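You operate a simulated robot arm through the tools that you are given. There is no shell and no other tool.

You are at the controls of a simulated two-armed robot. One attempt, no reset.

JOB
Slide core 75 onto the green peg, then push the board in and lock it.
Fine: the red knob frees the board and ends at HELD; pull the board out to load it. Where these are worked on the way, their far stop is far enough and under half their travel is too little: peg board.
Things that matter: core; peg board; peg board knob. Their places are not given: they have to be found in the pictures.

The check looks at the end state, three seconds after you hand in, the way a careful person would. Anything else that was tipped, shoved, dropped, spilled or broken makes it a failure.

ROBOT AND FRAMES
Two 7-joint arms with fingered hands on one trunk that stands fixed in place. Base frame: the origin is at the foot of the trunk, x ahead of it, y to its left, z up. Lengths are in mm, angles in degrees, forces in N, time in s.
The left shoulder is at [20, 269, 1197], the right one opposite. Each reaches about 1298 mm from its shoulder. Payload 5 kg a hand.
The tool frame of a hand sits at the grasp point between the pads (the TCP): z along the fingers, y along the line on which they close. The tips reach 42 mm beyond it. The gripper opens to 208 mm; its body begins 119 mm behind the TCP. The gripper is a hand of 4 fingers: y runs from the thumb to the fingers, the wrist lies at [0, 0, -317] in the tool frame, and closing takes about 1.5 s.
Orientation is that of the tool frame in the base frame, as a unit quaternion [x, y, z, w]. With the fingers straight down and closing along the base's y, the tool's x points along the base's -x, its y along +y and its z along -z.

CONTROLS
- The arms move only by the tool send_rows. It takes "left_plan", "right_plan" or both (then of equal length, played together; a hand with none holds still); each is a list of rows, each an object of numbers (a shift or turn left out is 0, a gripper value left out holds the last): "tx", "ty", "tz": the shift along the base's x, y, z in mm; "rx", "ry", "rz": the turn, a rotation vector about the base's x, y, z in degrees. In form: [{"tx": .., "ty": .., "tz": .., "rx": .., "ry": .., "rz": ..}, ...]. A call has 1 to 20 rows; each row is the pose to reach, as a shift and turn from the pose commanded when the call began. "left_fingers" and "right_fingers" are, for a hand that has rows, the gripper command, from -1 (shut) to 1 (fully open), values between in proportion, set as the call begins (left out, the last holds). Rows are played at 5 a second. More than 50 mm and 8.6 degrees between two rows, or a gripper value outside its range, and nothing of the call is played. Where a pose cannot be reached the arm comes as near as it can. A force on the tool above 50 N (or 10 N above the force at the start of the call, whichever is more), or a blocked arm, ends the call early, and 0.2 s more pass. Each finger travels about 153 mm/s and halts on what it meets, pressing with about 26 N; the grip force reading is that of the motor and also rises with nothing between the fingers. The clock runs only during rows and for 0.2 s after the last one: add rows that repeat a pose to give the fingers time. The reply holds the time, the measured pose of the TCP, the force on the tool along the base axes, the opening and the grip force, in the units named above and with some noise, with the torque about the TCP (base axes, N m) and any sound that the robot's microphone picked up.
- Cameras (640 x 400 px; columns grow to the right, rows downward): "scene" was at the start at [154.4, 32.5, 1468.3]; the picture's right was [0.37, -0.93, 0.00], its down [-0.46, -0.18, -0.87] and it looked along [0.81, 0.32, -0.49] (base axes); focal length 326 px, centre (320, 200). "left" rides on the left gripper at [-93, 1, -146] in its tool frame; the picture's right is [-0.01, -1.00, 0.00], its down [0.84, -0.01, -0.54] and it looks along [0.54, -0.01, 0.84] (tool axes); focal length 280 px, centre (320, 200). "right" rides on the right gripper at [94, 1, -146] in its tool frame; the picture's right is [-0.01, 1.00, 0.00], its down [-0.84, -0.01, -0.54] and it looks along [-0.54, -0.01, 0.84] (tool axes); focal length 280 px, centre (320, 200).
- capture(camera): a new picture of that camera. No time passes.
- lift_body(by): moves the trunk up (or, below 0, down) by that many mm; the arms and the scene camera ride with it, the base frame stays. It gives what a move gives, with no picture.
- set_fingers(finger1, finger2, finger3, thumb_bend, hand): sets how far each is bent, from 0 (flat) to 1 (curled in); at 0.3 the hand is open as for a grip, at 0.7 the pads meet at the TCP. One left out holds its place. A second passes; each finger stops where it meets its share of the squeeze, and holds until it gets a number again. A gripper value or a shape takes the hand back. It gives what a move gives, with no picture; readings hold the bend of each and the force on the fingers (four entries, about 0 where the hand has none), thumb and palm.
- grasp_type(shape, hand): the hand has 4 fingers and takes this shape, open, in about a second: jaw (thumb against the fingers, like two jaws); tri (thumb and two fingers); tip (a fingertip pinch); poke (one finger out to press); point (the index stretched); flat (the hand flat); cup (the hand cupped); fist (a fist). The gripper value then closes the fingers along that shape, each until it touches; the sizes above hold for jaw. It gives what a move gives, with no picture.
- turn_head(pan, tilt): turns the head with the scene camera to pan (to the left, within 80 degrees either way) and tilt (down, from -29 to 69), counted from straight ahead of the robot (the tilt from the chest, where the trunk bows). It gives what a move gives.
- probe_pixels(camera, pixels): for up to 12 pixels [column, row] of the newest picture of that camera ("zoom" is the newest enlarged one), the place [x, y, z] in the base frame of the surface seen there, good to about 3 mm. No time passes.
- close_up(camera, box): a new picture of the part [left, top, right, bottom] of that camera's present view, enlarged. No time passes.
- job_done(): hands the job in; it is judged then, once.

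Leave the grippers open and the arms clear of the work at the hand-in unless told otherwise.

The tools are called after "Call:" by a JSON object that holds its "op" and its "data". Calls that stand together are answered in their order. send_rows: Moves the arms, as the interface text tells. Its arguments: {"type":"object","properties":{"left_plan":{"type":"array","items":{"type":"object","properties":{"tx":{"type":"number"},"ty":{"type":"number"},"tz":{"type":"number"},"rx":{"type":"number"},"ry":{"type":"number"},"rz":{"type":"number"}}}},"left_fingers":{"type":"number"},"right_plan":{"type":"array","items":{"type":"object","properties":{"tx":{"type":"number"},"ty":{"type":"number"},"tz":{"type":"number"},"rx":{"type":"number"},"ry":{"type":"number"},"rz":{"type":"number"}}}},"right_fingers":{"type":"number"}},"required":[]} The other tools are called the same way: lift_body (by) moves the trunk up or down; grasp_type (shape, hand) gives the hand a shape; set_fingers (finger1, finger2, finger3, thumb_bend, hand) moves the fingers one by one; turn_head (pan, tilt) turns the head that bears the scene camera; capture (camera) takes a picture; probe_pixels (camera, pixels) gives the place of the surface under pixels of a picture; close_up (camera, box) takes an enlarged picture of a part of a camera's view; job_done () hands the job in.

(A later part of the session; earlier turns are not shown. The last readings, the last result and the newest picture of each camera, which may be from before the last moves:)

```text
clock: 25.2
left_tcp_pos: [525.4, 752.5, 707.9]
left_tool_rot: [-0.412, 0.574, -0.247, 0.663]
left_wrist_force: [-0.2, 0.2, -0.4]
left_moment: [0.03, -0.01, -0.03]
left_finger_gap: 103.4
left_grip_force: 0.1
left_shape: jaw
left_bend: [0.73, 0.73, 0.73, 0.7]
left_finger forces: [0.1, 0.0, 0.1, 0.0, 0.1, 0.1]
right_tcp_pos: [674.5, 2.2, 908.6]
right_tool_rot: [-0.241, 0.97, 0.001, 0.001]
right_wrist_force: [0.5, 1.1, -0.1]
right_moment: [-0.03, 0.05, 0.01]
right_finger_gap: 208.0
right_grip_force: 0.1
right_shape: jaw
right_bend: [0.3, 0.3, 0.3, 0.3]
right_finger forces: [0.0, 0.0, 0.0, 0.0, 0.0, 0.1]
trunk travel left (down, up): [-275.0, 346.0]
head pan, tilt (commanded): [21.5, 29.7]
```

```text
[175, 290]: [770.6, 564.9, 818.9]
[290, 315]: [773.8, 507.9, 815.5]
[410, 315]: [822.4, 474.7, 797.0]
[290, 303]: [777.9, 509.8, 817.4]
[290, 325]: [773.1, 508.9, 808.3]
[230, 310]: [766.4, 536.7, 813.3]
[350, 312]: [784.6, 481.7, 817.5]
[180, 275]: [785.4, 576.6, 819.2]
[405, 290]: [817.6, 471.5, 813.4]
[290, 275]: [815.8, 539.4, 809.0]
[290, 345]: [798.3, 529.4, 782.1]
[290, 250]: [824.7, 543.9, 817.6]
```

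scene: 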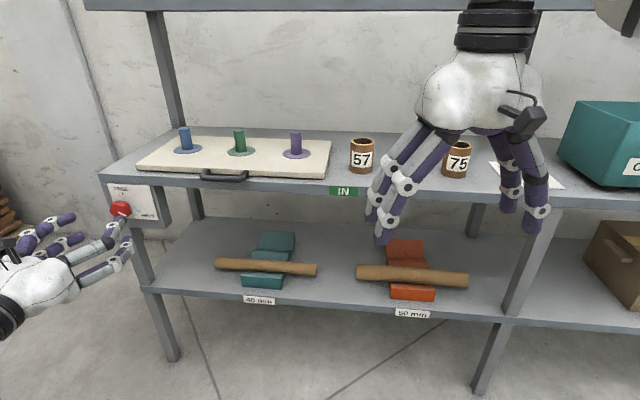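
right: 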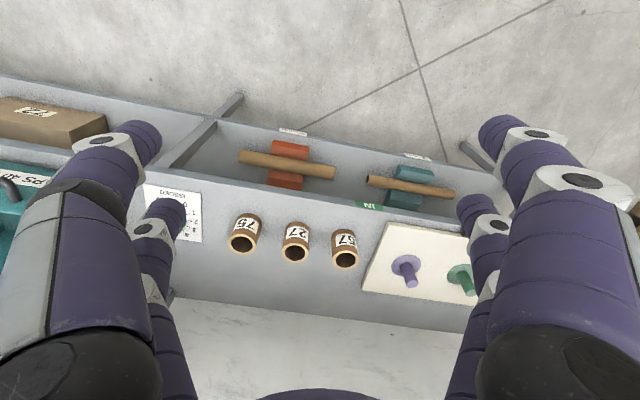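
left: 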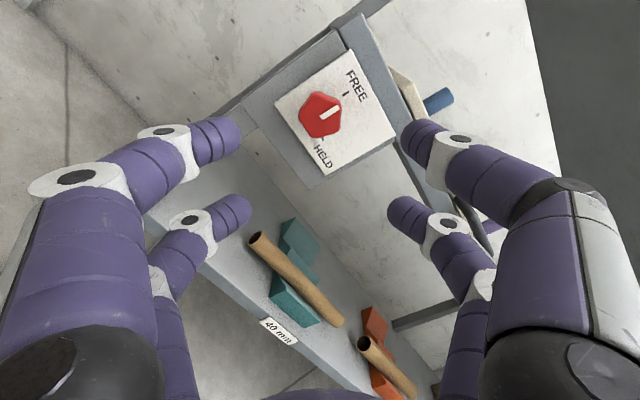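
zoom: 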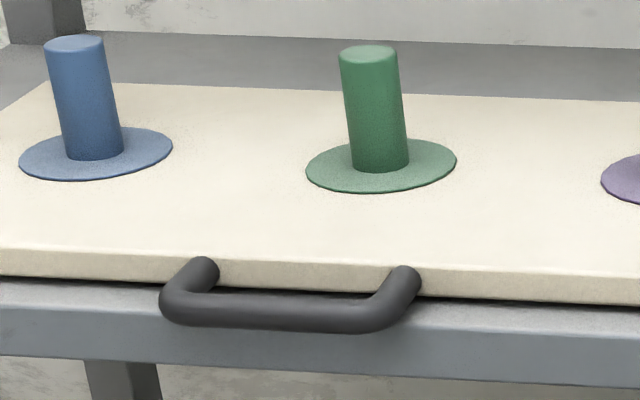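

The fingertips sit about ±29 mm apart per side, and the handle bar centre is near (776, 517, 811) with roughly a 37 mm gap behind it. I'll swing the left hand up in front of and above the handle, pointing down with its closing line across the bar.

Call:
{"op": "send_rows", "data": {"left_plan": [{"tx": 12.5, "ty": -18.2, "tz": 18.0, "rx": -3.46, "ry": 5.52, "rz": 1.88}, {"tx": 25.0, "ty": -36.4, "tz": 36.0, "rx": -6.91, "ry": 11.04, "rz": 3.77}, {"tx": 37.5, "ty": -54.6, "tz": 54.0, "rx": -10.37, "ry": 16.56, "rz": 5.65}, {"tx": 50.0, "ty": -72.9, "tz": 72.0, "rx": -13.83, "ry": 22.07, "rz": 7.53}, {"tx": 62.5, "ty": -91.1, "tz": 90.0, "rx": -17.29, "ry": 27.59, "rz": 9.41}, {"tx": 75.0, "ty": -109.3, "tz": 108.0, "rx": -20.74, "ry": 33.11, "rz": 11.3}, {"tx": 87.5, "ty": -127.5, "tz": 126.0, "rx": -24.2, "ry": 38.63, "rz": 13.18}, {"tx": 100.0, "ty": -145.7, "tz": 144.0, "rx": -27.66, "ry": 44.15, "rz": 15.06}, {"tx": 112.5, "ty": -163.9, "tz": 162.0, "rx": -31.11, "ry": 49.67, "rz": 16.95}, {"tx": 125.0, "ty": -182.1, "tz": 180.0, "rx": -34.57, "ry": 55.19, "rz": 18.83}, {"tx": 137.5, "ty": -200.4, "tz": 198.0, "rx": -38.03, "ry": 60.7, "rz": 20.71}, {"tx": 150.0, "ty": -218.6, "tz": 216.0, "rx": -41.49, "ry": 66.22, "rz": 22.59}, {"tx": 162.5, "ty": -236.8, "tz": 234.0, "rx": -44.94, "ry": 71.74, "rz": 24.48}, {"tx": 175.0, "ty": -255.0, "tz": 252.0, "rx": -48.4, "ry": 77.26, "rz": 26.36}, {"tx": 175.0, "ty": -255.0, "tz": 252.0, "rx": -48.4, "ry": 77.26, "rz": 26.36}]}}

Call:
{"op": "capture", "data": {"camera": "scene"}}

Call:
{"op": "capture", "data": {"camera": "left"}}

```text
clock: 28.4
left_tcp_pos: [700.9, 498.2, 959.2]
left_tool_rot: [0.793, -0.609, 0.001, 0.001]
left_wrist_force: [0.4, 0.2, -1.4]
left_moment: [0.03, -0.01, 0.0]
left_finger_gap: 104.2
left_grip_force: 0.1
left_shape: jaw
left_bend: [0.73, 0.73, 0.73, 0.7]
left_finger forces: [0.0, 0.0, 0.0, 0.0, 0.0, 0.0]
left hand out of reach, approached as far as the arm can: row 1, 2, 3, 4, 5
right_tcp_pos: [673.3, 2.5, 910.0]
right_tool_rot: [-0.242, 0.97, 0.0, 0.0]
right_wrist_force: [-0.3, 0.2, 0.5]
right_moment: [-0.02, 0.02, 0.01]
right_finger_gap: 208.1
right_grip_force: 0.1
right_shape: jaw
right_bend: [0.3, 0.3, 0.3, 0.3]
right_finger forces: [0.0, 0.0, 0.1, 0.0, 0.0, 0.1]
trunk travel left (down, up): [-275.0, 346.0]
head pan, tilt (commanded): [21.5, 29.7]
```

```text
taken
```

scene: 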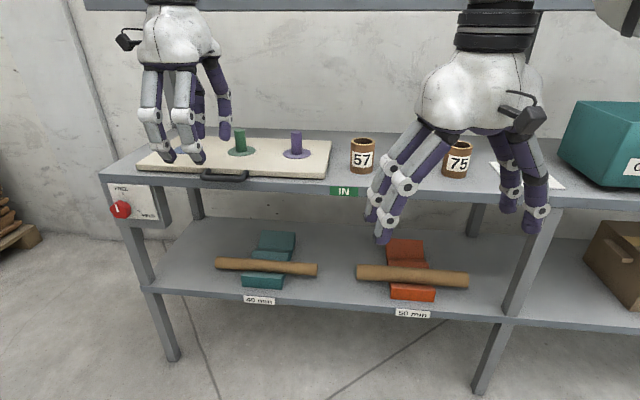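

```text
taken
```

left: 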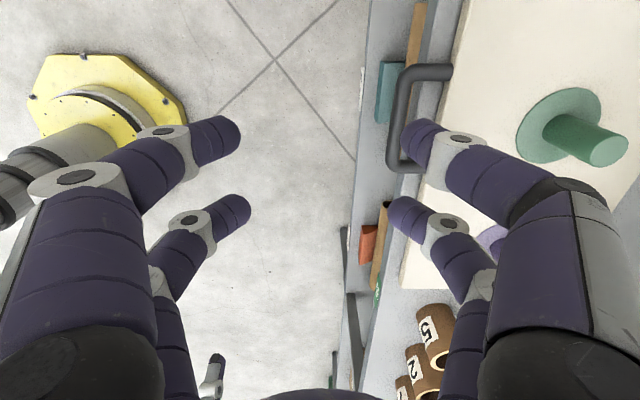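

The hand is in place above and in front of the handle. I'll narrow the opening to about 30 mm here in free air and see how the fingers look.

Call:
{"op": "send_rows", "data": {"left_plan": [{}, {}, {}, {}, {}], "left_fingers": -0.7}}

Call:
{"op": "capture", "data": {"camera": "left"}}

Call:
{"op": "close_up", "data": {"camera": "scene", "box": [100, 0, 300, 200]}}

```text
clock: 29.6
left_tcp_pos: [701.1, 499.2, 958.5]
left_tool_rot: [0.793, -0.609, 0.001, 0.0]
left_wrist_force: [0.1, 0.2, 0.2]
left_moment: [0.01, 0.01, 0.01]
left_finger_gap: 31.6
left_grip_force: 0.0
left_shape: jaw
left_bend: [0.72, 0.72, 0.72, 0.7]
left_finger forces: [0.0, 0.0, 0.1, 0.0, 0.0, 0.0]
right_tcp_pos: [674.6, 0.8, 909.5]
right_tool_rot: [-0.242, 0.97, 0.0, 0.0]
right_wrist_force: [-0.3, 0.1, -0.6]
right_moment: [0.02, -0.02, 0.01]
right_finger_gap: 208.1
right_grip_force: 0.0
right_shape: jaw
right_bend: [0.3, 0.3, 0.3, 0.3]
right_finger forces: [0.1, 0.0, 0.0, 0.1, 0.0, 0.0]
trunk travel left (down, up): [-275.0, 346.0]
head pan, tilt (commanded): [21.5, 29.7]
```

```text
taken
```

left: 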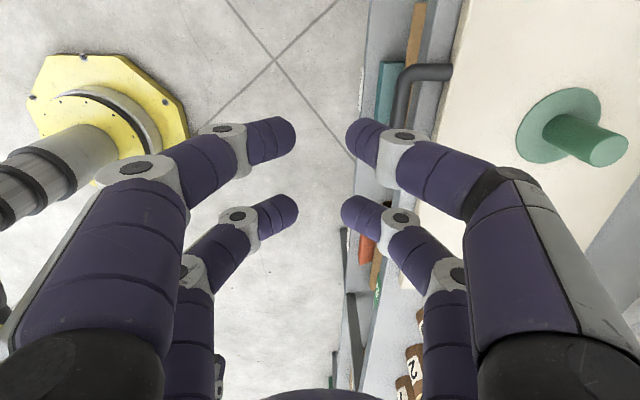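

```text
2.00 times, centred on (200, 100) of scene
```

zoom: 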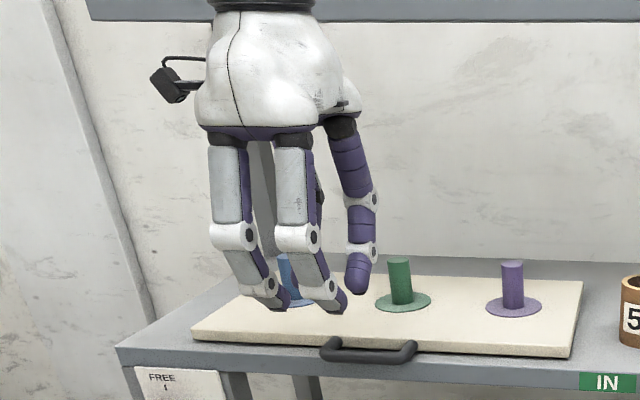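

I'll probe points along these finger segments to see how far they bow outward at this opening.

Call:
{"op": "probe_pixels", "data": {"camera": "left", "pixels": [[350, 130], [370, 135], [405, 135], [450, 170], [500, 190], [345, 210], [400, 215], [430, 250], [290, 135], [230, 130], [295, 210], [240, 215]]}}

```text
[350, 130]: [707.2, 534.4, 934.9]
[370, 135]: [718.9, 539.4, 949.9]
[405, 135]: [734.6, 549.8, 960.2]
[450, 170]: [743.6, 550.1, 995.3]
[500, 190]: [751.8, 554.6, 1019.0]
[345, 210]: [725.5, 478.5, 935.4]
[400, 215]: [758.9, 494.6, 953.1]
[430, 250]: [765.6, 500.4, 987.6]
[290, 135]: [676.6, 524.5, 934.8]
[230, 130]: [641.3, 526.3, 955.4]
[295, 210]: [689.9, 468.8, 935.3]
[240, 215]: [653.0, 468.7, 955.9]
```

At this opening the distal links lean in about 45° and the knuckles bow out, which is awkward for hooking behind the bar. I'll see what the "point" shape looks like as a straight hook instead.

Call:
{"op": "grasp_type", "data": {"hand": "left", "shape": "point"}}

Call:
{"op": "capture", "data": {"camera": "left"}}

Call:
{"op": "close_up", "data": {"camera": "scene", "box": [100, 0, 300, 200]}}

```text
clock: 30.5
left_tcp_pos: [701.5, 496.9, 959.0]
left_tool_rot: [0.793, -0.609, 0.001, 0.001]
left_wrist_force: [0.2, -0.2, 0.7]
left_moment: [0.0, 0.0, 0.01]
left_finger_gap: 0.1
left_grip_force: 0.1
left_shape: point
left_bend: [0.7, 1.0, 1.0, 0.39]
left_finger forces: [0.0, 0.1, 0.1, 0.0, 0.0, 0.0]
right_tcp_pos: [673.1, 2.1, 908.7]
right_tool_rot: [-0.241, 0.97, -0.001, 0.0]
right_wrist_force: [-0.7, 0.1, 0.8]
right_moment: [0.0, 0.04, 0.0]
right_finger_gap: 207.8
right_grip_force: 0.1
right_shape: jaw
right_bend: [0.3, 0.3, 0.3, 0.3]
right_finger forces: [0.0, 0.0, 0.0, 0.0, 0.0, 0.0]
trunk travel left (down, up): [-275.0, 346.0]
head pan, tilt (commanded): [21.5, 29.7]
```

```text
taken
```

left: 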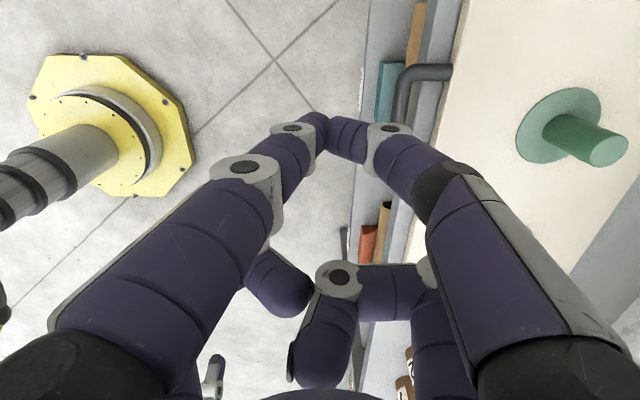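

```text
2.00 times, centred on (200, 100) of scene
```

zoom: 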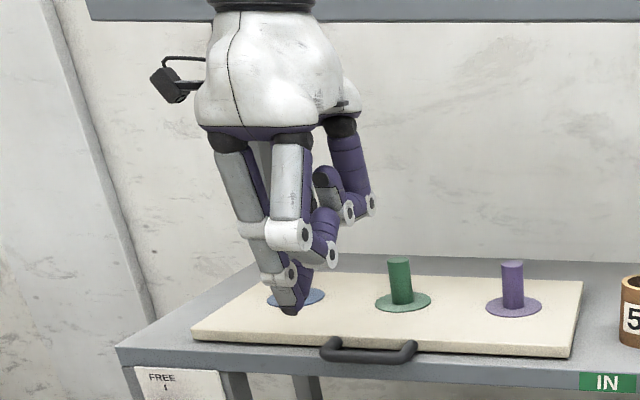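

In "point" the index is still bent, so it's no help. A better idea is jaw fully closed in the neutral orientation: the two finger pairs then form rigid prongs about 58 mm apart that straddle the bar, so I can both pull and push without relying on grip. I'll return to jaw, close it and rotate back 90°.

Call:
{"op": "grasp_type", "data": {"hand": "left", "shape": "jaw"}}

Call:
{"op": "send_rows", "data": {"left_plan": [{"rz": -7.5}, {"rz": -15}, {"rz": -22.5}, {"rz": -30}, {"rz": -37.5}, {"rz": -45}, {"rz": -52.5}, {"rz": -60}, {"rz": -67.5}, {"rz": -75}, {"rz": -82.5}, {"rz": -90}, {"rz": -90}, {"rz": -90}], "left_fingers": -1}}

Call:
{"op": "capture", "data": {"camera": "left"}}

Call:
{"op": "close_up", "data": {"camera": "scene", "box": [100, 0, 300, 200]}}

```text
clock: 31.4
left_tcp_pos: [701.6, 498.6, 958.1]
left_tool_rot: [0.793, -0.609, 0.001, 0.0]
left_wrist_force: [0.4, -0.7, 0.2]
left_moment: [0.03, 0.04, -0.01]
left_finger_gap: 207.6
left_grip_force: 0.2
left_shape: jaw
left_bend: [0.3, 0.3, 0.3, 0.3]
left_finger forces: [0.0, 0.0, 0.0, 0.1, 0.0, 0.1]
right_tcp_pos: [673.4, 1.1, 909.9]
right_tool_rot: [-0.242, 0.97, 0.0, -0.001]
right_wrist_force: [-0.7, -0.1, 0.3]
right_moment: [-0.01, -0.01, -0.01]
right_finger_gap: 207.7
right_grip_force: 0.0
right_shape: jaw
right_bend: [0.3, 0.3, 0.3, 0.3]
right_finger forces: [0.1, 0.0, 0.0, 0.0, 0.1, 0.0]
trunk travel left (down, up): [-275.0, 346.0]
head pan, tilt (commanded): [21.5, 29.7]
```

```text
clock: 34.4
left_tcp_pos: [520.8, 302.1, 913.8]
left_tool_rot: [-0.172, 0.985, 0.012, 0.008]
left_wrist_force: [0.0, -0.6, -0.1]
left_moment: [-0.01, 0.04, -0.02]
left_finger_gap: 0.0
left_grip_force: 26.0
left_shape: jaw
left_bend: [0.7, 0.7, 0.7, 0.7]
left_finger forces: [0.1, 0.0, 0.0, 0.1, 0.0, 0.0]
left hand out of reach, approached as far as the arm can: row 7, 8, 9, 10, 11, 12, 13, 14
right_tcp_pos: [674.5, 1.5, 908.5]
right_tool_rot: [-0.242, 0.97, 0.0, 0.0]
right_wrist_force: [-0.2, 0.0, -0.2]
right_moment: [-0.06, 0.03, -0.01]
right_finger_gap: 207.8
right_grip_force: 0.0
right_shape: jaw
right_bend: [0.3, 0.3, 0.3, 0.3]
right_finger forces: [0.0, 0.1, 0.0, 0.0, 0.0, 0.0]
trunk travel left (down, up): [-275.0, 346.0]
head pan, tilt (commanded): [21.5, 29.7]
```

```text
taken
```

left: 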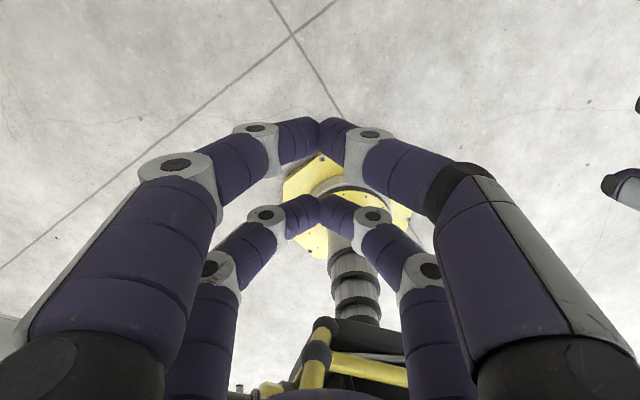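

```text
2.00 times, centred on (200, 100) of scene
```

zoom: 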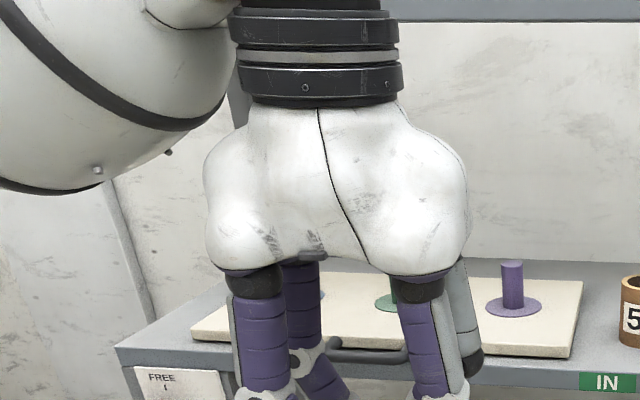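

The arm ran into its own limit part-way and drifted back toward the robot, but the hand did reach the neutral orientation with the fingers closed. I'll try moving from here to above the handle in that orientation.

Call:
{"op": "send_rows", "data": {"left_plan": [{"tx": 25.2, "ty": 21.4, "tz": 1.6, "rx": -0.15, "ry": 0.07, "rz": -0.48}, {"tx": 50.4, "ty": 42.9, "tz": 3.2, "rx": -0.3, "ry": 0.13, "rz": -0.96}, {"tx": 75.5, "ty": 64.3, "tz": 4.9, "rx": -0.45, "ry": 0.2, "rz": -1.44}, {"tx": 100.7, "ty": 85.8, "tz": 6.5, "rx": -0.6, "ry": 0.26, "rz": -1.92}, {"tx": 125.9, "ty": 107.2, "tz": 8.1, "rx": -0.75, "ry": 0.33, "rz": -2.4}, {"tx": 151.1, "ty": 128.6, "tz": 9.7, "rx": -0.9, "ry": 0.4, "rz": -2.88}, {"tx": 176.3, "ty": 150.1, "tz": 11.3, "rx": -1.05, "ry": 0.46, "rz": -3.36}, {"tx": 201.4, "ty": 171.5, "tz": 13.0, "rx": -1.2, "ry": 0.53, "rz": -3.84}, {"tx": 226.6, "ty": 193.0, "tz": 14.6, "rx": -1.35, "ry": 0.59, "rz": -4.32}, {"tx": 251.8, "ty": 214.4, "tz": 16.2, "rx": -1.5, "ry": 0.66, "rz": -4.8}, {"tx": 251.8, "ty": 214.4, "tz": 16.2, "rx": -1.5, "ry": 0.66, "rz": -4.8}]}}

Call:
{"op": "capture", "data": {"camera": "scene"}}

Call:
{"op": "capture", "data": {"camera": "left"}}

```text
clock: 36.8
left_tcp_pos: [494.7, 282.7, 927.2]
left_tool_rot: [-0.132, 0.991, 0.001, 0.002]
left_wrist_force: [-0.4, -0.1, 0.3]
left_moment: [-0.01, 0.02, 0.0]
left_finger_gap: 0.0
left_grip_force: 26.3
left_shape: jaw
left_bend: [0.7, 0.7, 0.7, 0.7]
left_finger forces: [0.0, 0.1, 0.0, 0.0, 0.0, 0.1]
left hand out of reach, approached as far as the arm can: row 1, 2, 3, 4, 5, 6, 7, 8, 9, 10, 11
right_tcp_pos: [674.1, 0.3, 910.0]
right_tool_rot: [-0.242, 0.97, 0.0, 0.0]
right_wrist_force: [-0.1, 0.5, -0.4]
right_moment: [-0.02, 0.0, 0.03]
right_finger_gap: 207.7
right_grip_force: 0.1
right_shape: jaw
right_bend: [0.3, 0.3, 0.3, 0.3]
right_finger forces: [0.0, 0.0, 0.0, 0.0, 0.0, 0.0]
trunk travel left (down, up): [-275.0, 346.0]
head pan, tilt (commanded): [21.5, 29.7]
```

```text
taken
```

scene: 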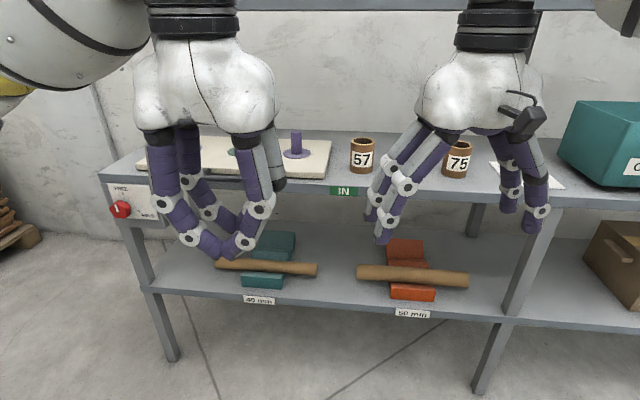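

```text
taken
```

left: 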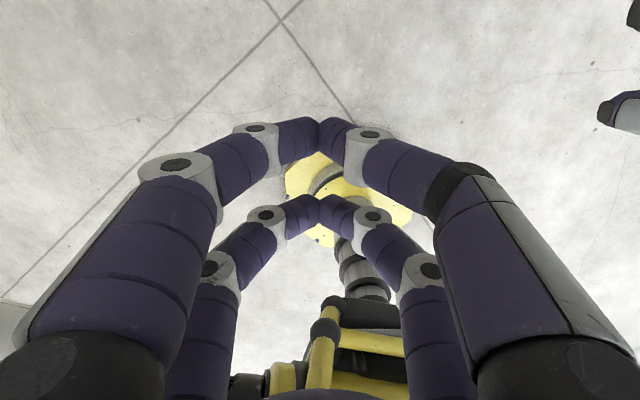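

In this arm posture the wrist has hit its range limit. The hand is symmetric, so turning 90° the other way puts the prongs across the bar just as well, with the camera on the robot's side. I'll go back through the reachable orientation first.

Call:
{"op": "send_rows", "data": {"left_plan": [{"tx": 14.7, "ty": 15.4, "tz": 2.2, "rz": 6.4}, {"tx": 29.5, "ty": 30.8, "tz": 4.4, "rz": 12.8}, {"tx": 44.2, "ty": 46.2, "tz": 6.6, "rz": 19.2}, {"tx": 58.9, "ty": 61.5, "tz": 8.8, "rz": 25.6}, {"tx": 73.7, "ty": 76.9, "tz": 11.0, "rz": 32.0}, {"tx": 88.4, "ty": 92.3, "tz": 13.2, "rz": 38.4}, {"tx": 103.2, "ty": 107.7, "tz": 15.4, "rz": 44.8}, {"tx": 117.9, "ty": 123.0, "tz": 17.6, "rz": 51.2}, {"tx": 132.6, "ty": 138.4, "tz": 19.8, "rz": 57.6}, {"tx": 147.4, "ty": 153.8, "tz": 22.0, "rz": 64.0}, {"tx": 162.1, "ty": 169.2, "tz": 24.2, "rz": 70.4}, {"tx": 176.8, "ty": 184.5, "tz": 26.4, "rz": 76.8}, {"tx": 191.6, "ty": 200.0, "tz": 28.6, "rz": 83.2}, {"tx": 206.3, "ty": 215.3, "tz": 30.8, "rz": 89.8}, {"tx": 206.3, "ty": 215.3, "tz": 30.8, "rz": 89.8}]}}

Call:
{"op": "capture", "data": {"camera": "scene"}}

```text
clock: 40.0
left_tcp_pos: [700.0, 501.3, 963.4]
left_tool_rot: [0.792, -0.61, 0.0, -0.002]
left_wrist_force: [0.4, 0.4, -0.7]
left_moment: [-0.01, -0.07, 0.0]
left_finger_gap: 0.0
left_grip_force: 25.4
left_shape: jaw
left_bend: [0.7, 0.7, 0.7, 0.7]
left_finger forces: [0.0, 0.0, 0.0, 0.1, 0.0, 0.1]
right_tcp_pos: [673.3, 1.6, 909.1]
right_tool_rot: [-0.242, 0.97, 0.0, 0.0]
right_wrist_force: [0.0, -0.1, 0.0]
right_moment: [0.02, 0.0, 0.01]
right_finger_gap: 207.9
right_grip_force: 0.0
right_shape: jaw
right_bend: [0.3, 0.3, 0.3, 0.3]
right_finger forces: [0.0, 0.0, 0.0, 0.0, 0.0, 0.1]
trunk travel left (down, up): [-275.0, 346.0]
head pan, tilt (commanded): [21.5, 29.7]
```

```text
taken
```

scene: 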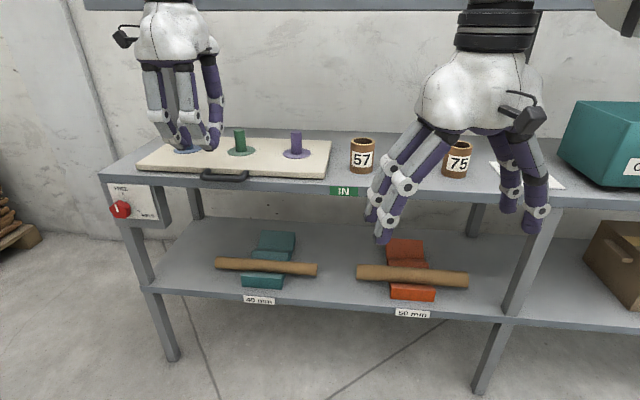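

Back at the reachable pose. Rotating 90° the other way in place.

Call:
{"op": "send_rows", "data": {"left_plan": [{"rz": 7.5}, {"rz": 15}, {"rz": 22.5}, {"rz": 30}, {"rz": 37.5}, {"rz": 45}, {"rz": 52.5}, {"rz": 60}, {"rz": 67.5}, {"rz": 75}, {"rz": 82.5}, {"rz": 90}, {"rz": 90}]}}

Call:
{"op": "capture", "data": {"camera": "scene"}}

Call:
{"op": "capture", "data": {"camera": "left"}}

```text
clock: 42.8
left_tcp_pos: [699.2, 500.7, 964.0]
left_tool_rot: [0.992, 0.129, -0.001, -0.001]
left_wrist_force: [-0.2, 0.1, -0.4]
left_moment: [0.05, -0.01, 0.01]
left_finger_gap: 0.0
left_grip_force: 26.3
left_shape: jaw
left_bend: [0.7, 0.7, 0.7, 0.7]
left_finger forces: [0.0, 0.0, 0.0, 0.0, 0.1, 0.0]
right_tcp_pos: [672.5, 1.2, 908.5]
right_tool_rot: [-0.242, 0.97, 0.0, 0.0]
right_wrist_force: [-0.3, 0.3, 0.7]
right_moment: [0.02, 0.01, 0.01]
right_finger_gap: 207.8
right_grip_force: 0.0
right_shape: jaw
right_bend: [0.3, 0.3, 0.3, 0.3]
right_finger forces: [0.0, 0.1, 0.0, 0.0, 0.0, 0.1]
trunk travel left (down, up): [-275.0, 346.0]
head pan, tilt (commanded): [21.5, 29.7]
```

```text
taken
```

scene: 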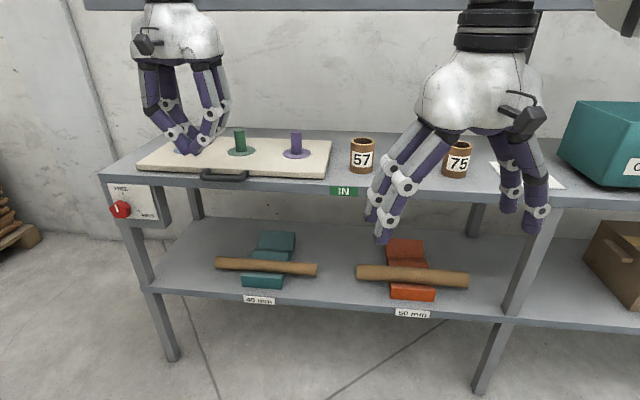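

```text
taken
```

left: 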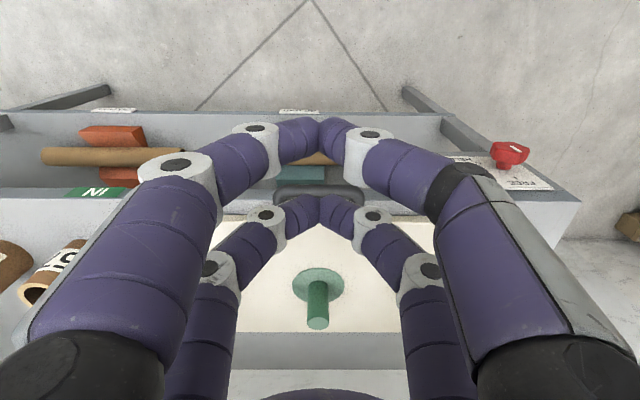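

The pose is reached. The handle bar is visible between the two prong pairs near (315,195) in the left view. I'll probe the closed fingertips and bar to plan the descent exactly.

Call:
{"op": "probe_pixels", "data": {"camera": "left", "pixels": [[310, 132], [330, 132], [320, 125], [308, 210], [330, 210], [320, 200], [280, 225], [360, 225], [300, 190], [335, 190], [268, 150], [355, 140]]}}

Call:
{"op": "close_up", "data": {"camera": "left", "box": [220, 100, 420, 260]}}

Call:
{"op": "close_up", "data": {"camera": "scene", "box": [120, 60, 280, 190]}}

```text
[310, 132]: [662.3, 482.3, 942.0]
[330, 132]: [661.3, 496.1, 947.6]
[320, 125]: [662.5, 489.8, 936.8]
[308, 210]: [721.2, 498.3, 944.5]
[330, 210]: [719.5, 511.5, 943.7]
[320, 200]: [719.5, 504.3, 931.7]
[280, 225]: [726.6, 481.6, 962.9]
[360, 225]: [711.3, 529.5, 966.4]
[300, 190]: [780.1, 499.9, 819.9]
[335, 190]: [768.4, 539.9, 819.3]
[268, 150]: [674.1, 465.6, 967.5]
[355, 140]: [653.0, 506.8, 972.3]
```

```text
2.50 times, centred on (320, 180) of left
```

zoom: 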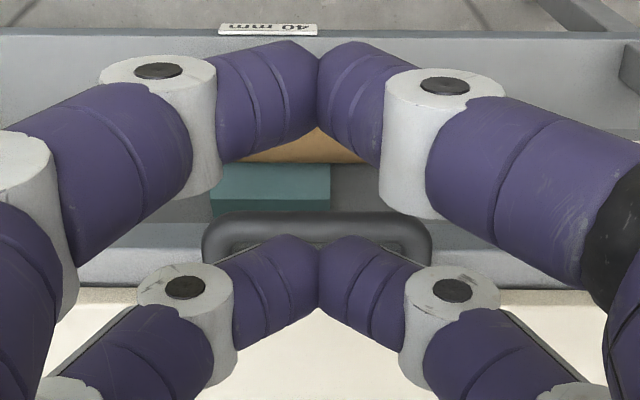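

```text
3.08 times, centred on (200, 125) of scene
```

zoom: 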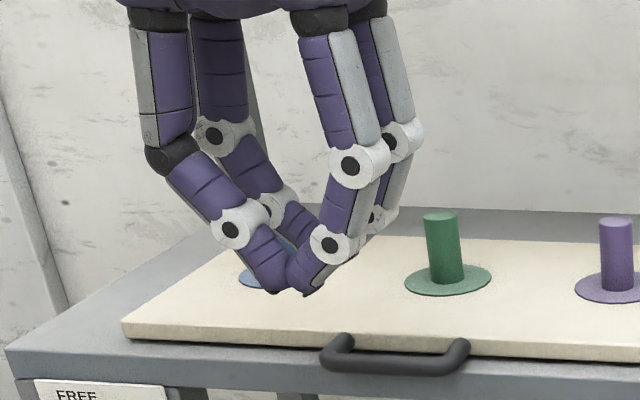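

The prong tips reach about 42 mm below the TCP, and the rear pair fits the gap behind the bar with about 7 mm to spare each side. I'll move over the bar, staying well above it, and check alignment before descending.

Call:
{"op": "send_rows", "data": {"left_plan": [{"tx": 14.6, "ty": 3.5, "tz": -10}, {"tx": 29.2, "ty": 7.1, "tz": -20}, {"tx": 43.7, "ty": 10.6, "tz": -30}, {"tx": 58.3, "ty": 14.2, "tz": -40}, {"tx": 72.9, "ty": 17.7, "tz": -50}, {"tx": 72.9, "ty": 17.7, "tz": -60}, {"tx": 72.9, "ty": 17.7, "tz": -60}]}}

Call:
{"op": "close_up", "data": {"camera": "left", "box": [220, 100, 420, 260]}}

Call:
{"op": "close_up", "data": {"camera": "scene", "box": [140, 80, 300, 200]}}

```text
clock: 44.4
left_tcp_pos: [772.0, 517.0, 902.7]
left_tool_rot: [0.992, 0.128, -0.001, 0.0]
left_wrist_force: [-0.5, -0.9, 0.3]
left_moment: [0.01, 0.0, -0.02]
left_finger_gap: 0.1
left_grip_force: 25.5
left_shape: jaw
left_bend: [0.7, 0.7, 0.7, 0.7]
left_finger forces: [0.0, 0.1, 0.1, 0.0, 0.0, 0.0]
right_tcp_pos: [672.4, 1.7, 909.5]
right_tool_rot: [-0.243, 0.97, 0.0, -0.001]
right_wrist_force: [-0.5, -0.5, -0.2]
right_moment: [0.04, 0.02, -0.01]
right_finger_gap: 207.8
right_grip_force: 0.1
right_shape: jaw
right_bend: [0.3, 0.3, 0.3, 0.3]
right_finger forces: [0.0, 0.0, 0.0, 0.1, 0.0, 0.0]
trunk travel left (down, up): [-275.0, 346.0]
head pan, tilt (commanded): [21.5, 29.7]
```

```text
2.50 times, centred on (320, 180) of left
```

zoom: 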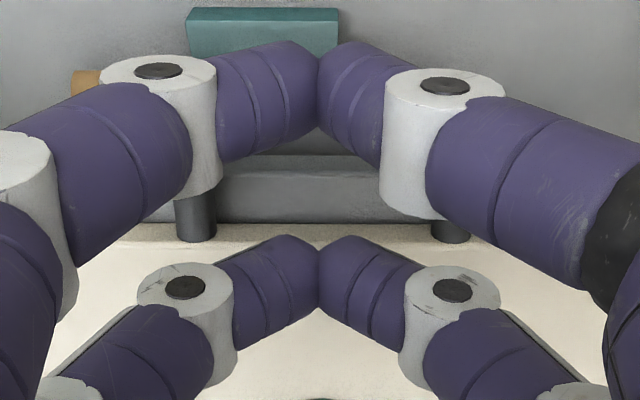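

```text
3.33 times, centred on (220, 140) of scene
```

zoom: 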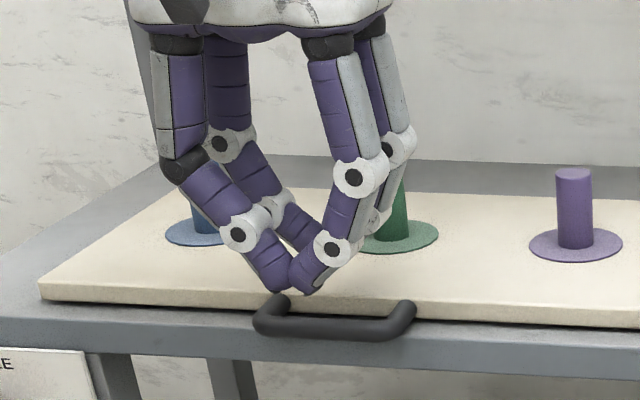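

The prongs line up, with the handle posts symmetric at (195,215) and (450,225) in the zoom. Descending 59 mm slowly so the rear pair drops behind the bar.

Call:
{"op": "send_rows", "data": {"left_plan": [{"tz": -12}, {"tz": -24}, {"tz": -36}, {"tz": -44}, {"tz": -50}, {"tz": -55}, {"tz": -59}, {"tz": -59}]}}

Call:
{"op": "close_up", "data": {"camera": "left", "box": [220, 100, 420, 260]}}

Call:
{"op": "close_up", "data": {"camera": "scene", "box": [140, 80, 300, 200]}}

```text
clock: 46.2
left_tcp_pos: [771.7, 519.6, 843.6]
left_tool_rot: [0.992, 0.127, -0.002, -0.001]
left_wrist_force: [0.4, 1.1, 4.4]
left_moment: [0.06, -0.15, 0.03]
left_finger_gap: 0.0
left_grip_force: 26.3
left_shape: jaw
left_bend: [0.7, 0.7, 0.7, 0.7]
left_finger forces: [0.0, 0.0, 0.1, 0.1, 0.0, 0.0]
right_tcp_pos: [674.1, 1.9, 908.9]
right_tool_rot: [-0.242, 0.97, 0.0, 0.001]
right_wrist_force: [-0.3, -0.1, -0.5]
right_moment: [0.01, 0.02, 0.02]
right_finger_gap: 208.0
right_grip_force: 0.0
right_shape: jaw
right_bend: [0.3, 0.3, 0.3, 0.3]
right_finger forces: [0.1, 0.1, 0.0, 0.1, 0.0, 0.0]
trunk travel left (down, up): [-275.0, 346.0]
head pan, tilt (commanded): [21.5, 29.7]
```

```text
2.50 times, centred on (320, 180) of left
```

zoom: 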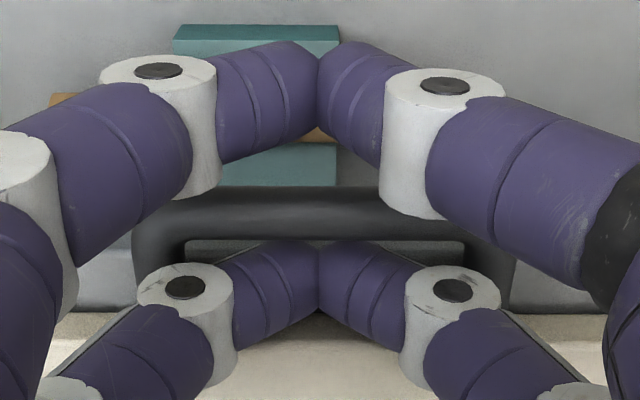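

```text
3.33 times, centred on (220, 140) of scene
```

zoom: 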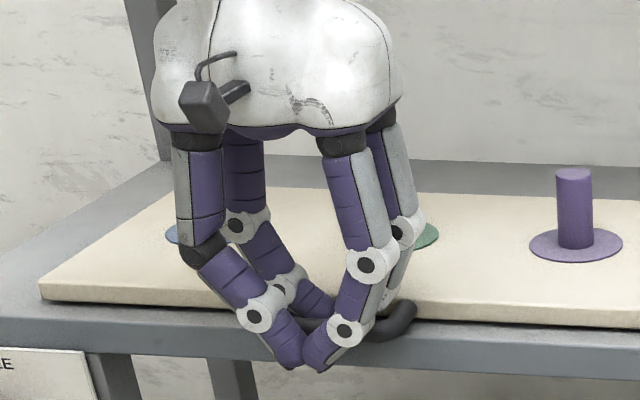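

The bar sits between the two prong pairs and the rear pair is behind it. Pulling outward 60 mm to see whether the board follows.

Call:
{"op": "send_rows", "data": {"left_plan": [{"tx": -9.7, "ty": -2.6}, {"tx": -19.3, "ty": -5.2}, {"tx": -29.0, "ty": -7.8}, {"tx": -38.6, "ty": -10.4}, {"tx": -48.3, "ty": -12.9}, {"tx": -58.0, "ty": -15.5}]}}

Call:
{"op": "close_up", "data": {"camera": "left", "box": [220, 100, 420, 260]}}

Call:
{"op": "capture", "data": {"camera": "scene"}}

```text
clock: 47.6
left_tcp_pos: [712.5, 502.3, 844.0]
left_tool_rot: [0.992, 0.128, -0.002, -0.001]
left_wrist_force: [0.1, 0.3, 0.7]
left_moment: [0.01, 0.01, 0.02]
left_finger_gap: 0.0
left_grip_force: 25.8
left_shape: jaw
left_bend: [0.7, 0.7, 0.7, 0.7]
left_finger forces: [0.0, 0.0, 0.0, 0.1, 0.0, 0.0]
right_tcp_pos: [673.8, 1.3, 909.8]
right_tool_rot: [-0.242, 0.97, 0.0, 0.0]
right_wrist_force: [-0.2, -0.3, -0.1]
right_moment: [0.0, -0.01, 0.01]
right_finger_gap: 208.0
right_grip_force: 0.1
right_shape: jaw
right_bend: [0.3, 0.3, 0.3, 0.3]
right_finger forces: [0.0, 0.1, 0.0, 0.0, 0.0, 0.0]
trunk travel left (down, up): [-275.0, 346.0]
head pan, tilt (commanded): [21.5, 29.7]
```

```text
2.50 times, centred on (320, 180) of left
```

zoom: 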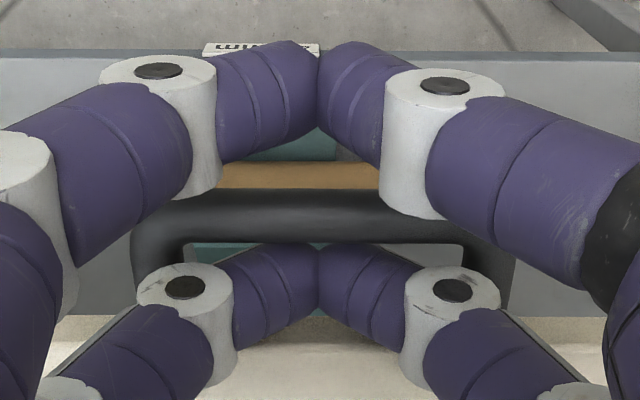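

```text
taken
```

scene: 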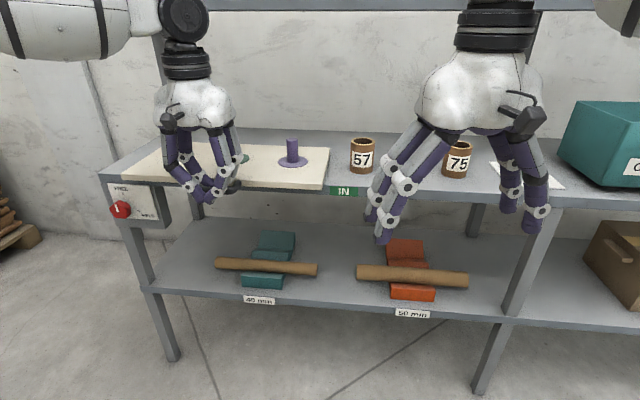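

The board slides out easily with the hand and almost no force. I'll keep pulling slowly until I feel the far stop.

Call:
{"op": "send_rows", "data": {"left_plan": [{"tx": -9.7, "ty": -2.6}, {"tx": -19.3, "ty": -5.2}, {"tx": -29.0, "ty": -7.8}, {"tx": -38.6, "ty": -10.4}, {"tx": -48.3, "ty": -12.9}, {"tx": -58.0, "ty": -15.5}, {"tx": -67.6, "ty": -18.1}, {"tx": -77.3, "ty": -20.7}, {"tx": -86.9, "ty": -23.3}, {"tx": -96.6, "ty": -25.9}]}}

Call:
{"op": "close_up", "data": {"camera": "left", "box": [220, 100, 420, 260]}}

Call:
{"op": "capture", "data": {"camera": "scene"}}

```text
clock: 49.8
left_tcp_pos: [621.9, 479.1, 843.9]
left_tool_rot: [0.992, 0.129, 0.003, -0.001]
left_wrist_force: [45.5, 14.1, -0.6]
left_moment: [0.43, -1.38, 0.06]
left_finger_gap: 0.0
left_grip_force: 25.9
left_shape: jaw
left_bend: [0.7, 0.7, 0.7, 0.7]
left_finger forces: [0.1, 0.0, 0.0, 0.1, 0.0, 0.1]
right_tcp_pos: [674.6, 2.1, 906.7]
right_tool_rot: [-0.241, 0.97, -0.001, -0.001]
right_wrist_force: [0.1, 0.6, -0.3]
right_moment: [0.02, 0.0, 0.01]
right_finger_gap: 208.0
right_grip_force: 0.1
right_shape: jaw
right_bend: [0.3, 0.3, 0.3, 0.3]
right_finger forces: [0.0, 0.0, 0.0, 0.0, 0.0, 0.0]
trunk travel left (down, up): [-275.0, 346.0]
head pan, tilt (commanded): [21.5, 29.7]
```

```text
2.50 times, centred on (320, 180) of left
```

zoom: 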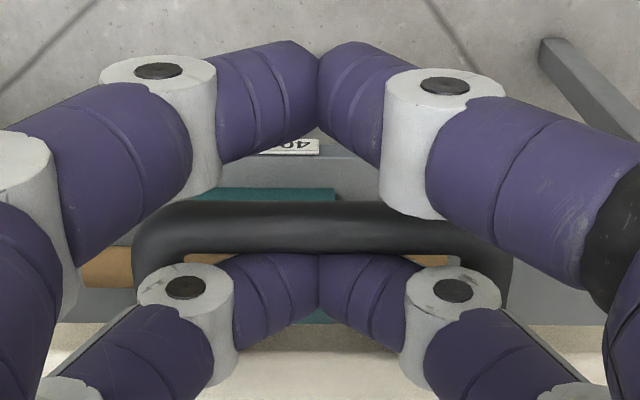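

```text
taken
```

scene: 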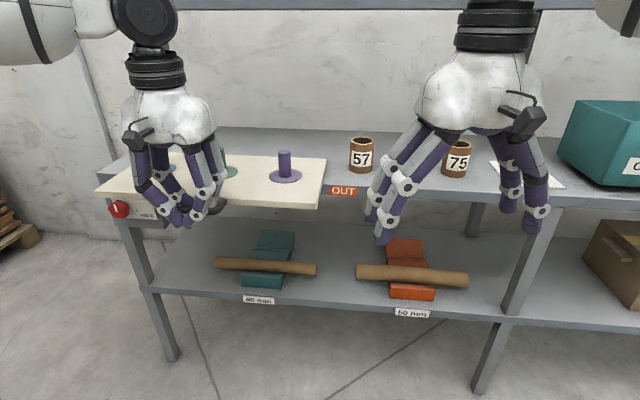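

The sign now reads "OUT" and the hand met about 48 N at the far stop, so the board is fully out. I'll ease off 8 mm, lift straight up out of the handle, then retreat to the left so the right arm can work.

Call:
{"op": "send_rows", "data": {"left_plan": [{"tx": 4.0, "ty": 1.1}, {"tx": 8.7, "ty": 2.3}, {"tx": 8.7, "ty": 2.3, "tz": 15}, {"tx": 8.7, "ty": 2.3, "tz": 35}, {"tx": 8.7, "ty": 2.3, "tz": 60}, {"tx": 8.7, "ty": 2.3, "tz": 90}, {"tx": 8.7, "ty": 2.3, "tz": 120}, {"tx": -20, "ty": 30, "tz": 130}, {"tx": -48, "ty": 60, "tz": 130}, {"tx": -76, "ty": 90, "tz": 130}, {"tx": -100, "ty": 120, "tz": 130}, {"tx": -120, "ty": 155, "tz": 130}, {"tx": -130, "ty": 185, "tz": 130}, {"tx": -130, "ty": 185, "tz": 130}]}}

Call:
{"op": "capture", "data": {"camera": "scene"}}

```text
clock: 52.8
left_tcp_pos: [486.7, 662.9, 973.7]
left_tool_rot: [0.992, 0.127, -0.001, -0.001]
left_wrist_force: [-0.1, 0.1, -0.2]
left_moment: [0.01, 0.0, 0.02]
left_finger_gap: 0.3
left_grip_force: 26.1
left_shape: jaw
left_bend: [0.7, 0.7, 0.7, 0.7]
left_finger forces: [0.0, 0.0, 0.0, 0.1, 0.1, 0.0]
right_tcp_pos: [674.0, 1.2, 909.2]
right_tool_rot: [-0.242, 0.97, 0.0, -0.001]
right_wrist_force: [0.3, -0.2, -0.2]
right_moment: [0.04, -0.03, 0.0]
right_finger_gap: 208.0
right_grip_force: 0.0
right_shape: jaw
right_bend: [0.3, 0.3, 0.3, 0.3]
right_finger forces: [0.1, 0.1, 0.0, 0.1, 0.0, 0.0]
trunk travel left (down, up): [-275.0, 346.0]
head pan, tilt (commanded): [21.5, 29.7]
```

```text
taken
```

scene: 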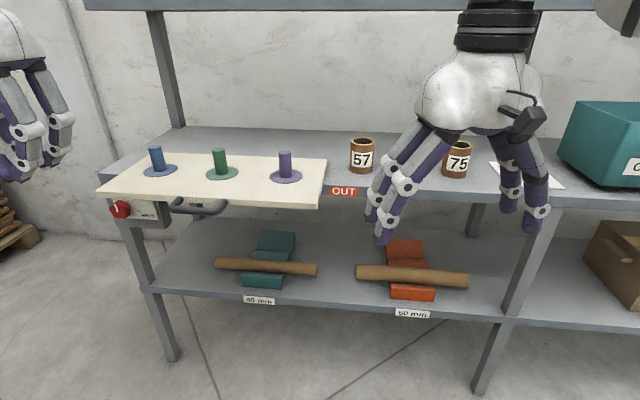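

The board is out and clear. I'll probe the green peg's new position and get a close look at core 75.

Call:
{"op": "close_up", "data": {"camera": "scene", "box": [180, 130, 310, 200]}}

Call:
{"op": "probe_pixels", "data": {"camera": "zoom", "pixels": [[193, 92], [180, 92], [206, 92], [193, 86], [193, 99], [195, 200], [150, 210], [260, 210], [205, 222], [300, 150], [515, 100], [200, 130]]}}

Call:
{"op": "capture", "data": {"camera": "right"}}

Call:
{"op": "close_up", "data": {"camera": "scene", "box": [420, 120, 500, 190]}}

```text
4.92 times, centred on (245, 165) of scene
```

zoom: 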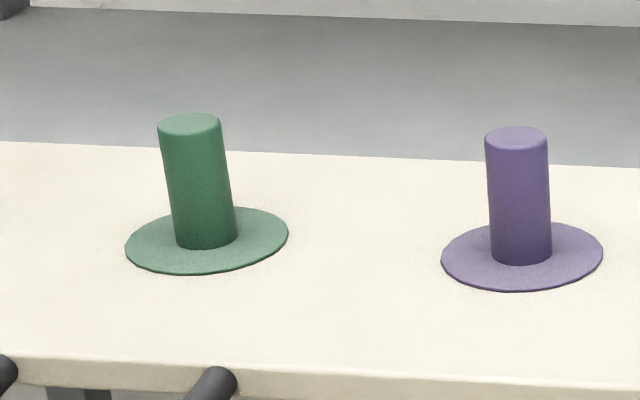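

```text
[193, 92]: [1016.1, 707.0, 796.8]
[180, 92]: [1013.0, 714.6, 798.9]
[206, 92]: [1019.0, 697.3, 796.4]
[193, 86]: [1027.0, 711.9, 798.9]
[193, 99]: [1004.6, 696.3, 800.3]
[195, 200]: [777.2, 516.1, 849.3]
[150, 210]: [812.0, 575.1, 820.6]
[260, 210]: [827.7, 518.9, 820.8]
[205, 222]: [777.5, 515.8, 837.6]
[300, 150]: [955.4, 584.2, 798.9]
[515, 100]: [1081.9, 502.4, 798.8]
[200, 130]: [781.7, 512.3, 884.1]
```

```text
taken
```

right: 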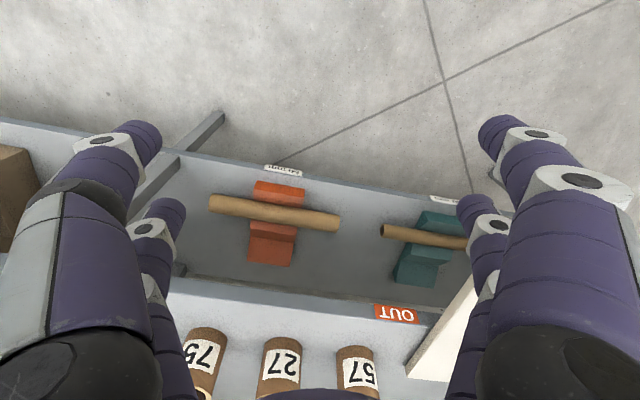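

```text
5.71 times, centred on (460, 155) of scene
```

zoom: 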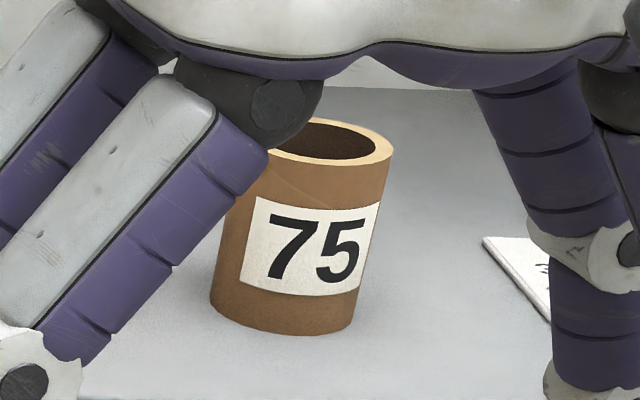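

My probe pixels missed the peg's top, which I now see at (190,124). Repeating the peg zoom and probing correctly.

Call:
{"op": "close_up", "data": {"camera": "scene", "box": [180, 130, 310, 200]}}

Call:
{"op": "probe_pixels", "data": {"camera": "zoom", "pixels": [[190, 124], [165, 124], [215, 124], [190, 117], [190, 132], [130, 240], [283, 235], [205, 268], [205, 213], [516, 137], [190, 300], [205, 180]]}}

```text
4.92 times, centred on (245, 165) of scene
```

zoom: 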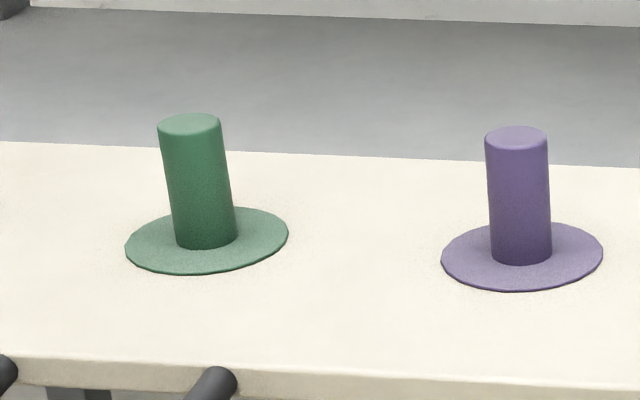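

```text
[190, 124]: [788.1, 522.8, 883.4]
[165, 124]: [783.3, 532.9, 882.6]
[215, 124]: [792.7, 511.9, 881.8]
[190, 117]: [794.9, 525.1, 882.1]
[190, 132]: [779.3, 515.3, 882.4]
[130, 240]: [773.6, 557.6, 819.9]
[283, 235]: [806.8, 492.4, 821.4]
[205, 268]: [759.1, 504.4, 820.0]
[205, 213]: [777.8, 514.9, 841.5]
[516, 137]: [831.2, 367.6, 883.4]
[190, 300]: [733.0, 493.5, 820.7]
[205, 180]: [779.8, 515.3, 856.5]
```

The green peg centre is at about (789.5, 523.5), top z=883, and core 75 is at about (1044, -8) with its top at 877. I'll bring the right hand up in front of core 75, tilt it 30° forward to keep the wrist clear of the upper shelf, and pre-narrow the fingers to about 80 mm to stay clear of core 27.

Call:
{"op": "send_rows", "data": {"right_plan": [{"tx": 26.7, "ty": -3.7, "tz": 12, "rx": 1.1, "ry": -2.8, "rz": -1.27}, {"tx": 53.4, "ty": -7.4, "tz": 24, "rx": 2.2, "ry": -5.59, "rz": -2.54}, {"tx": 80.1, "ty": -11.1, "tz": 36, "rx": 3.31, "ry": -8.39, "rz": -3.81}, {"tx": 106.8, "ty": -14.8, "tz": 48, "rx": 4.41, "ry": -11.19, "rz": -5.08}, {"tx": 133.5, "ty": -18.5, "tz": 60, "rx": 5.51, "ry": -13.99, "rz": -6.35}, {"tx": 160.2, "ty": -22.2, "tz": 70, "rx": 6.61, "ry": -16.78, "rz": -7.62}, {"tx": 186.9, "ty": -25.9, "tz": 76, "rx": 7.71, "ry": -19.58, "rz": -8.89}, {"tx": 213.6, "ty": -29.6, "tz": 76, "rx": 8.82, "ry": -22.38, "rz": -10.16}, {"tx": 240.3, "ty": -33.3, "tz": 76, "rx": 9.92, "ry": -25.17, "rz": -11.43}, {"tx": 267.0, "ty": -37.0, "tz": 76, "rx": 11.02, "ry": -27.97, "rz": -12.7}, {"tx": 267.0, "ty": -37.0, "tz": 76, "rx": 11.02, "ry": -27.97, "rz": -12.7}], "right_fingers": -0.23}}

Call:
{"op": "capture", "data": {"camera": "scene"}}

Call:
{"op": "capture", "data": {"camera": "right"}}

```text
clock: 55.2
left_tcp_pos: [486.8, 663.1, 973.6]
left_tool_rot: [0.992, 0.128, -0.001, 0.0]
left_wrist_force: [0.0, 0.1, -0.9]
left_moment: [0.0, 0.02, -0.02]
left_finger_gap: 0.2
left_grip_force: 26.2
left_shape: jaw
left_bend: [0.7, 0.7, 0.7, 0.7]
left_finger forces: [0.0, 0.0, 0.0, 0.1, 0.0, 0.1]
right_tcp_pos: [940.2, -34.9, 985.2]
right_tool_rot: [-0.126, 0.958, 0.034, 0.257]
right_wrist_force: [0.9, 0.8, -0.1]
right_moment: [0.01, 0.05, 0.01]
right_finger_gap: 80.6
right_grip_force: 0.1
right_shape: jaw
right_bend: [0.73, 0.73, 0.73, 0.7]
right_finger forces: [0.0, 0.0, 0.1, 0.1, 0.1, 0.1]
trunk travel left (down, up): [-275.0, 346.0]
head pan, tilt (commanded): [21.5, 29.7]
```

```text
taken
```

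scene: 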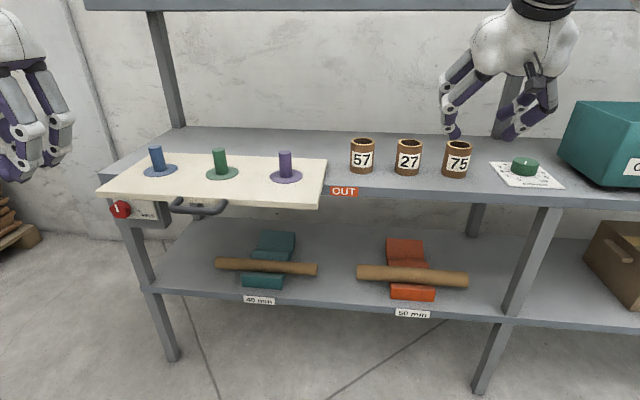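

```text
taken
```

right: 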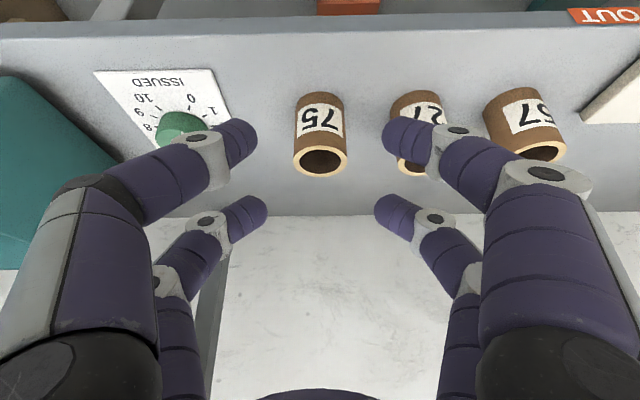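

The right camera sees core 75 centred between the fingers and both neighbours are clear. I'll zoom in and probe its rim for the centre and diameters.

Call:
{"op": "close_up", "data": {"camera": "right", "box": [270, 80, 370, 190]}}

Call:
{"op": "close_up", "data": {"camera": "scene", "box": [425, 130, 495, 190]}}

```text
3.64 times, centred on (320, 135) of right
```

zoom: 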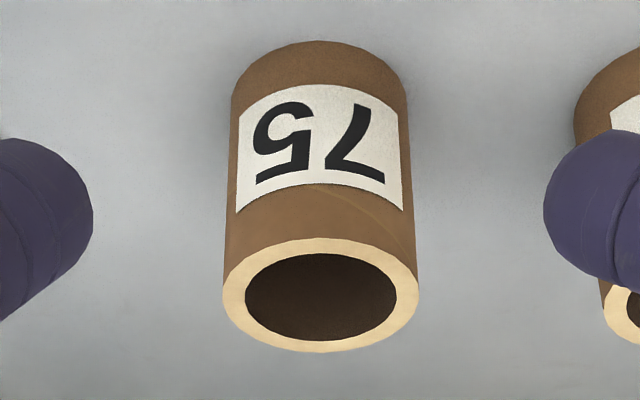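

```text
6.67 times, centred on (460, 160) of scene
```

zoom: 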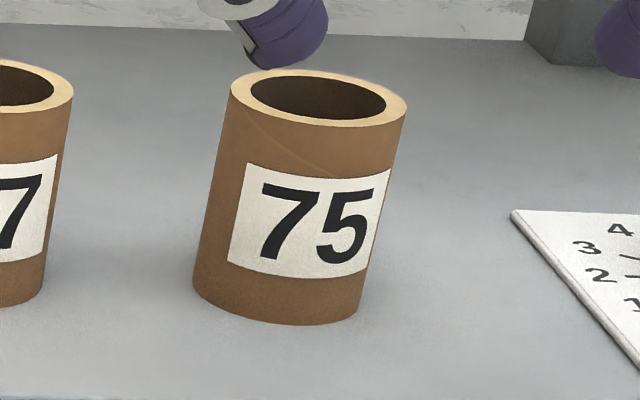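

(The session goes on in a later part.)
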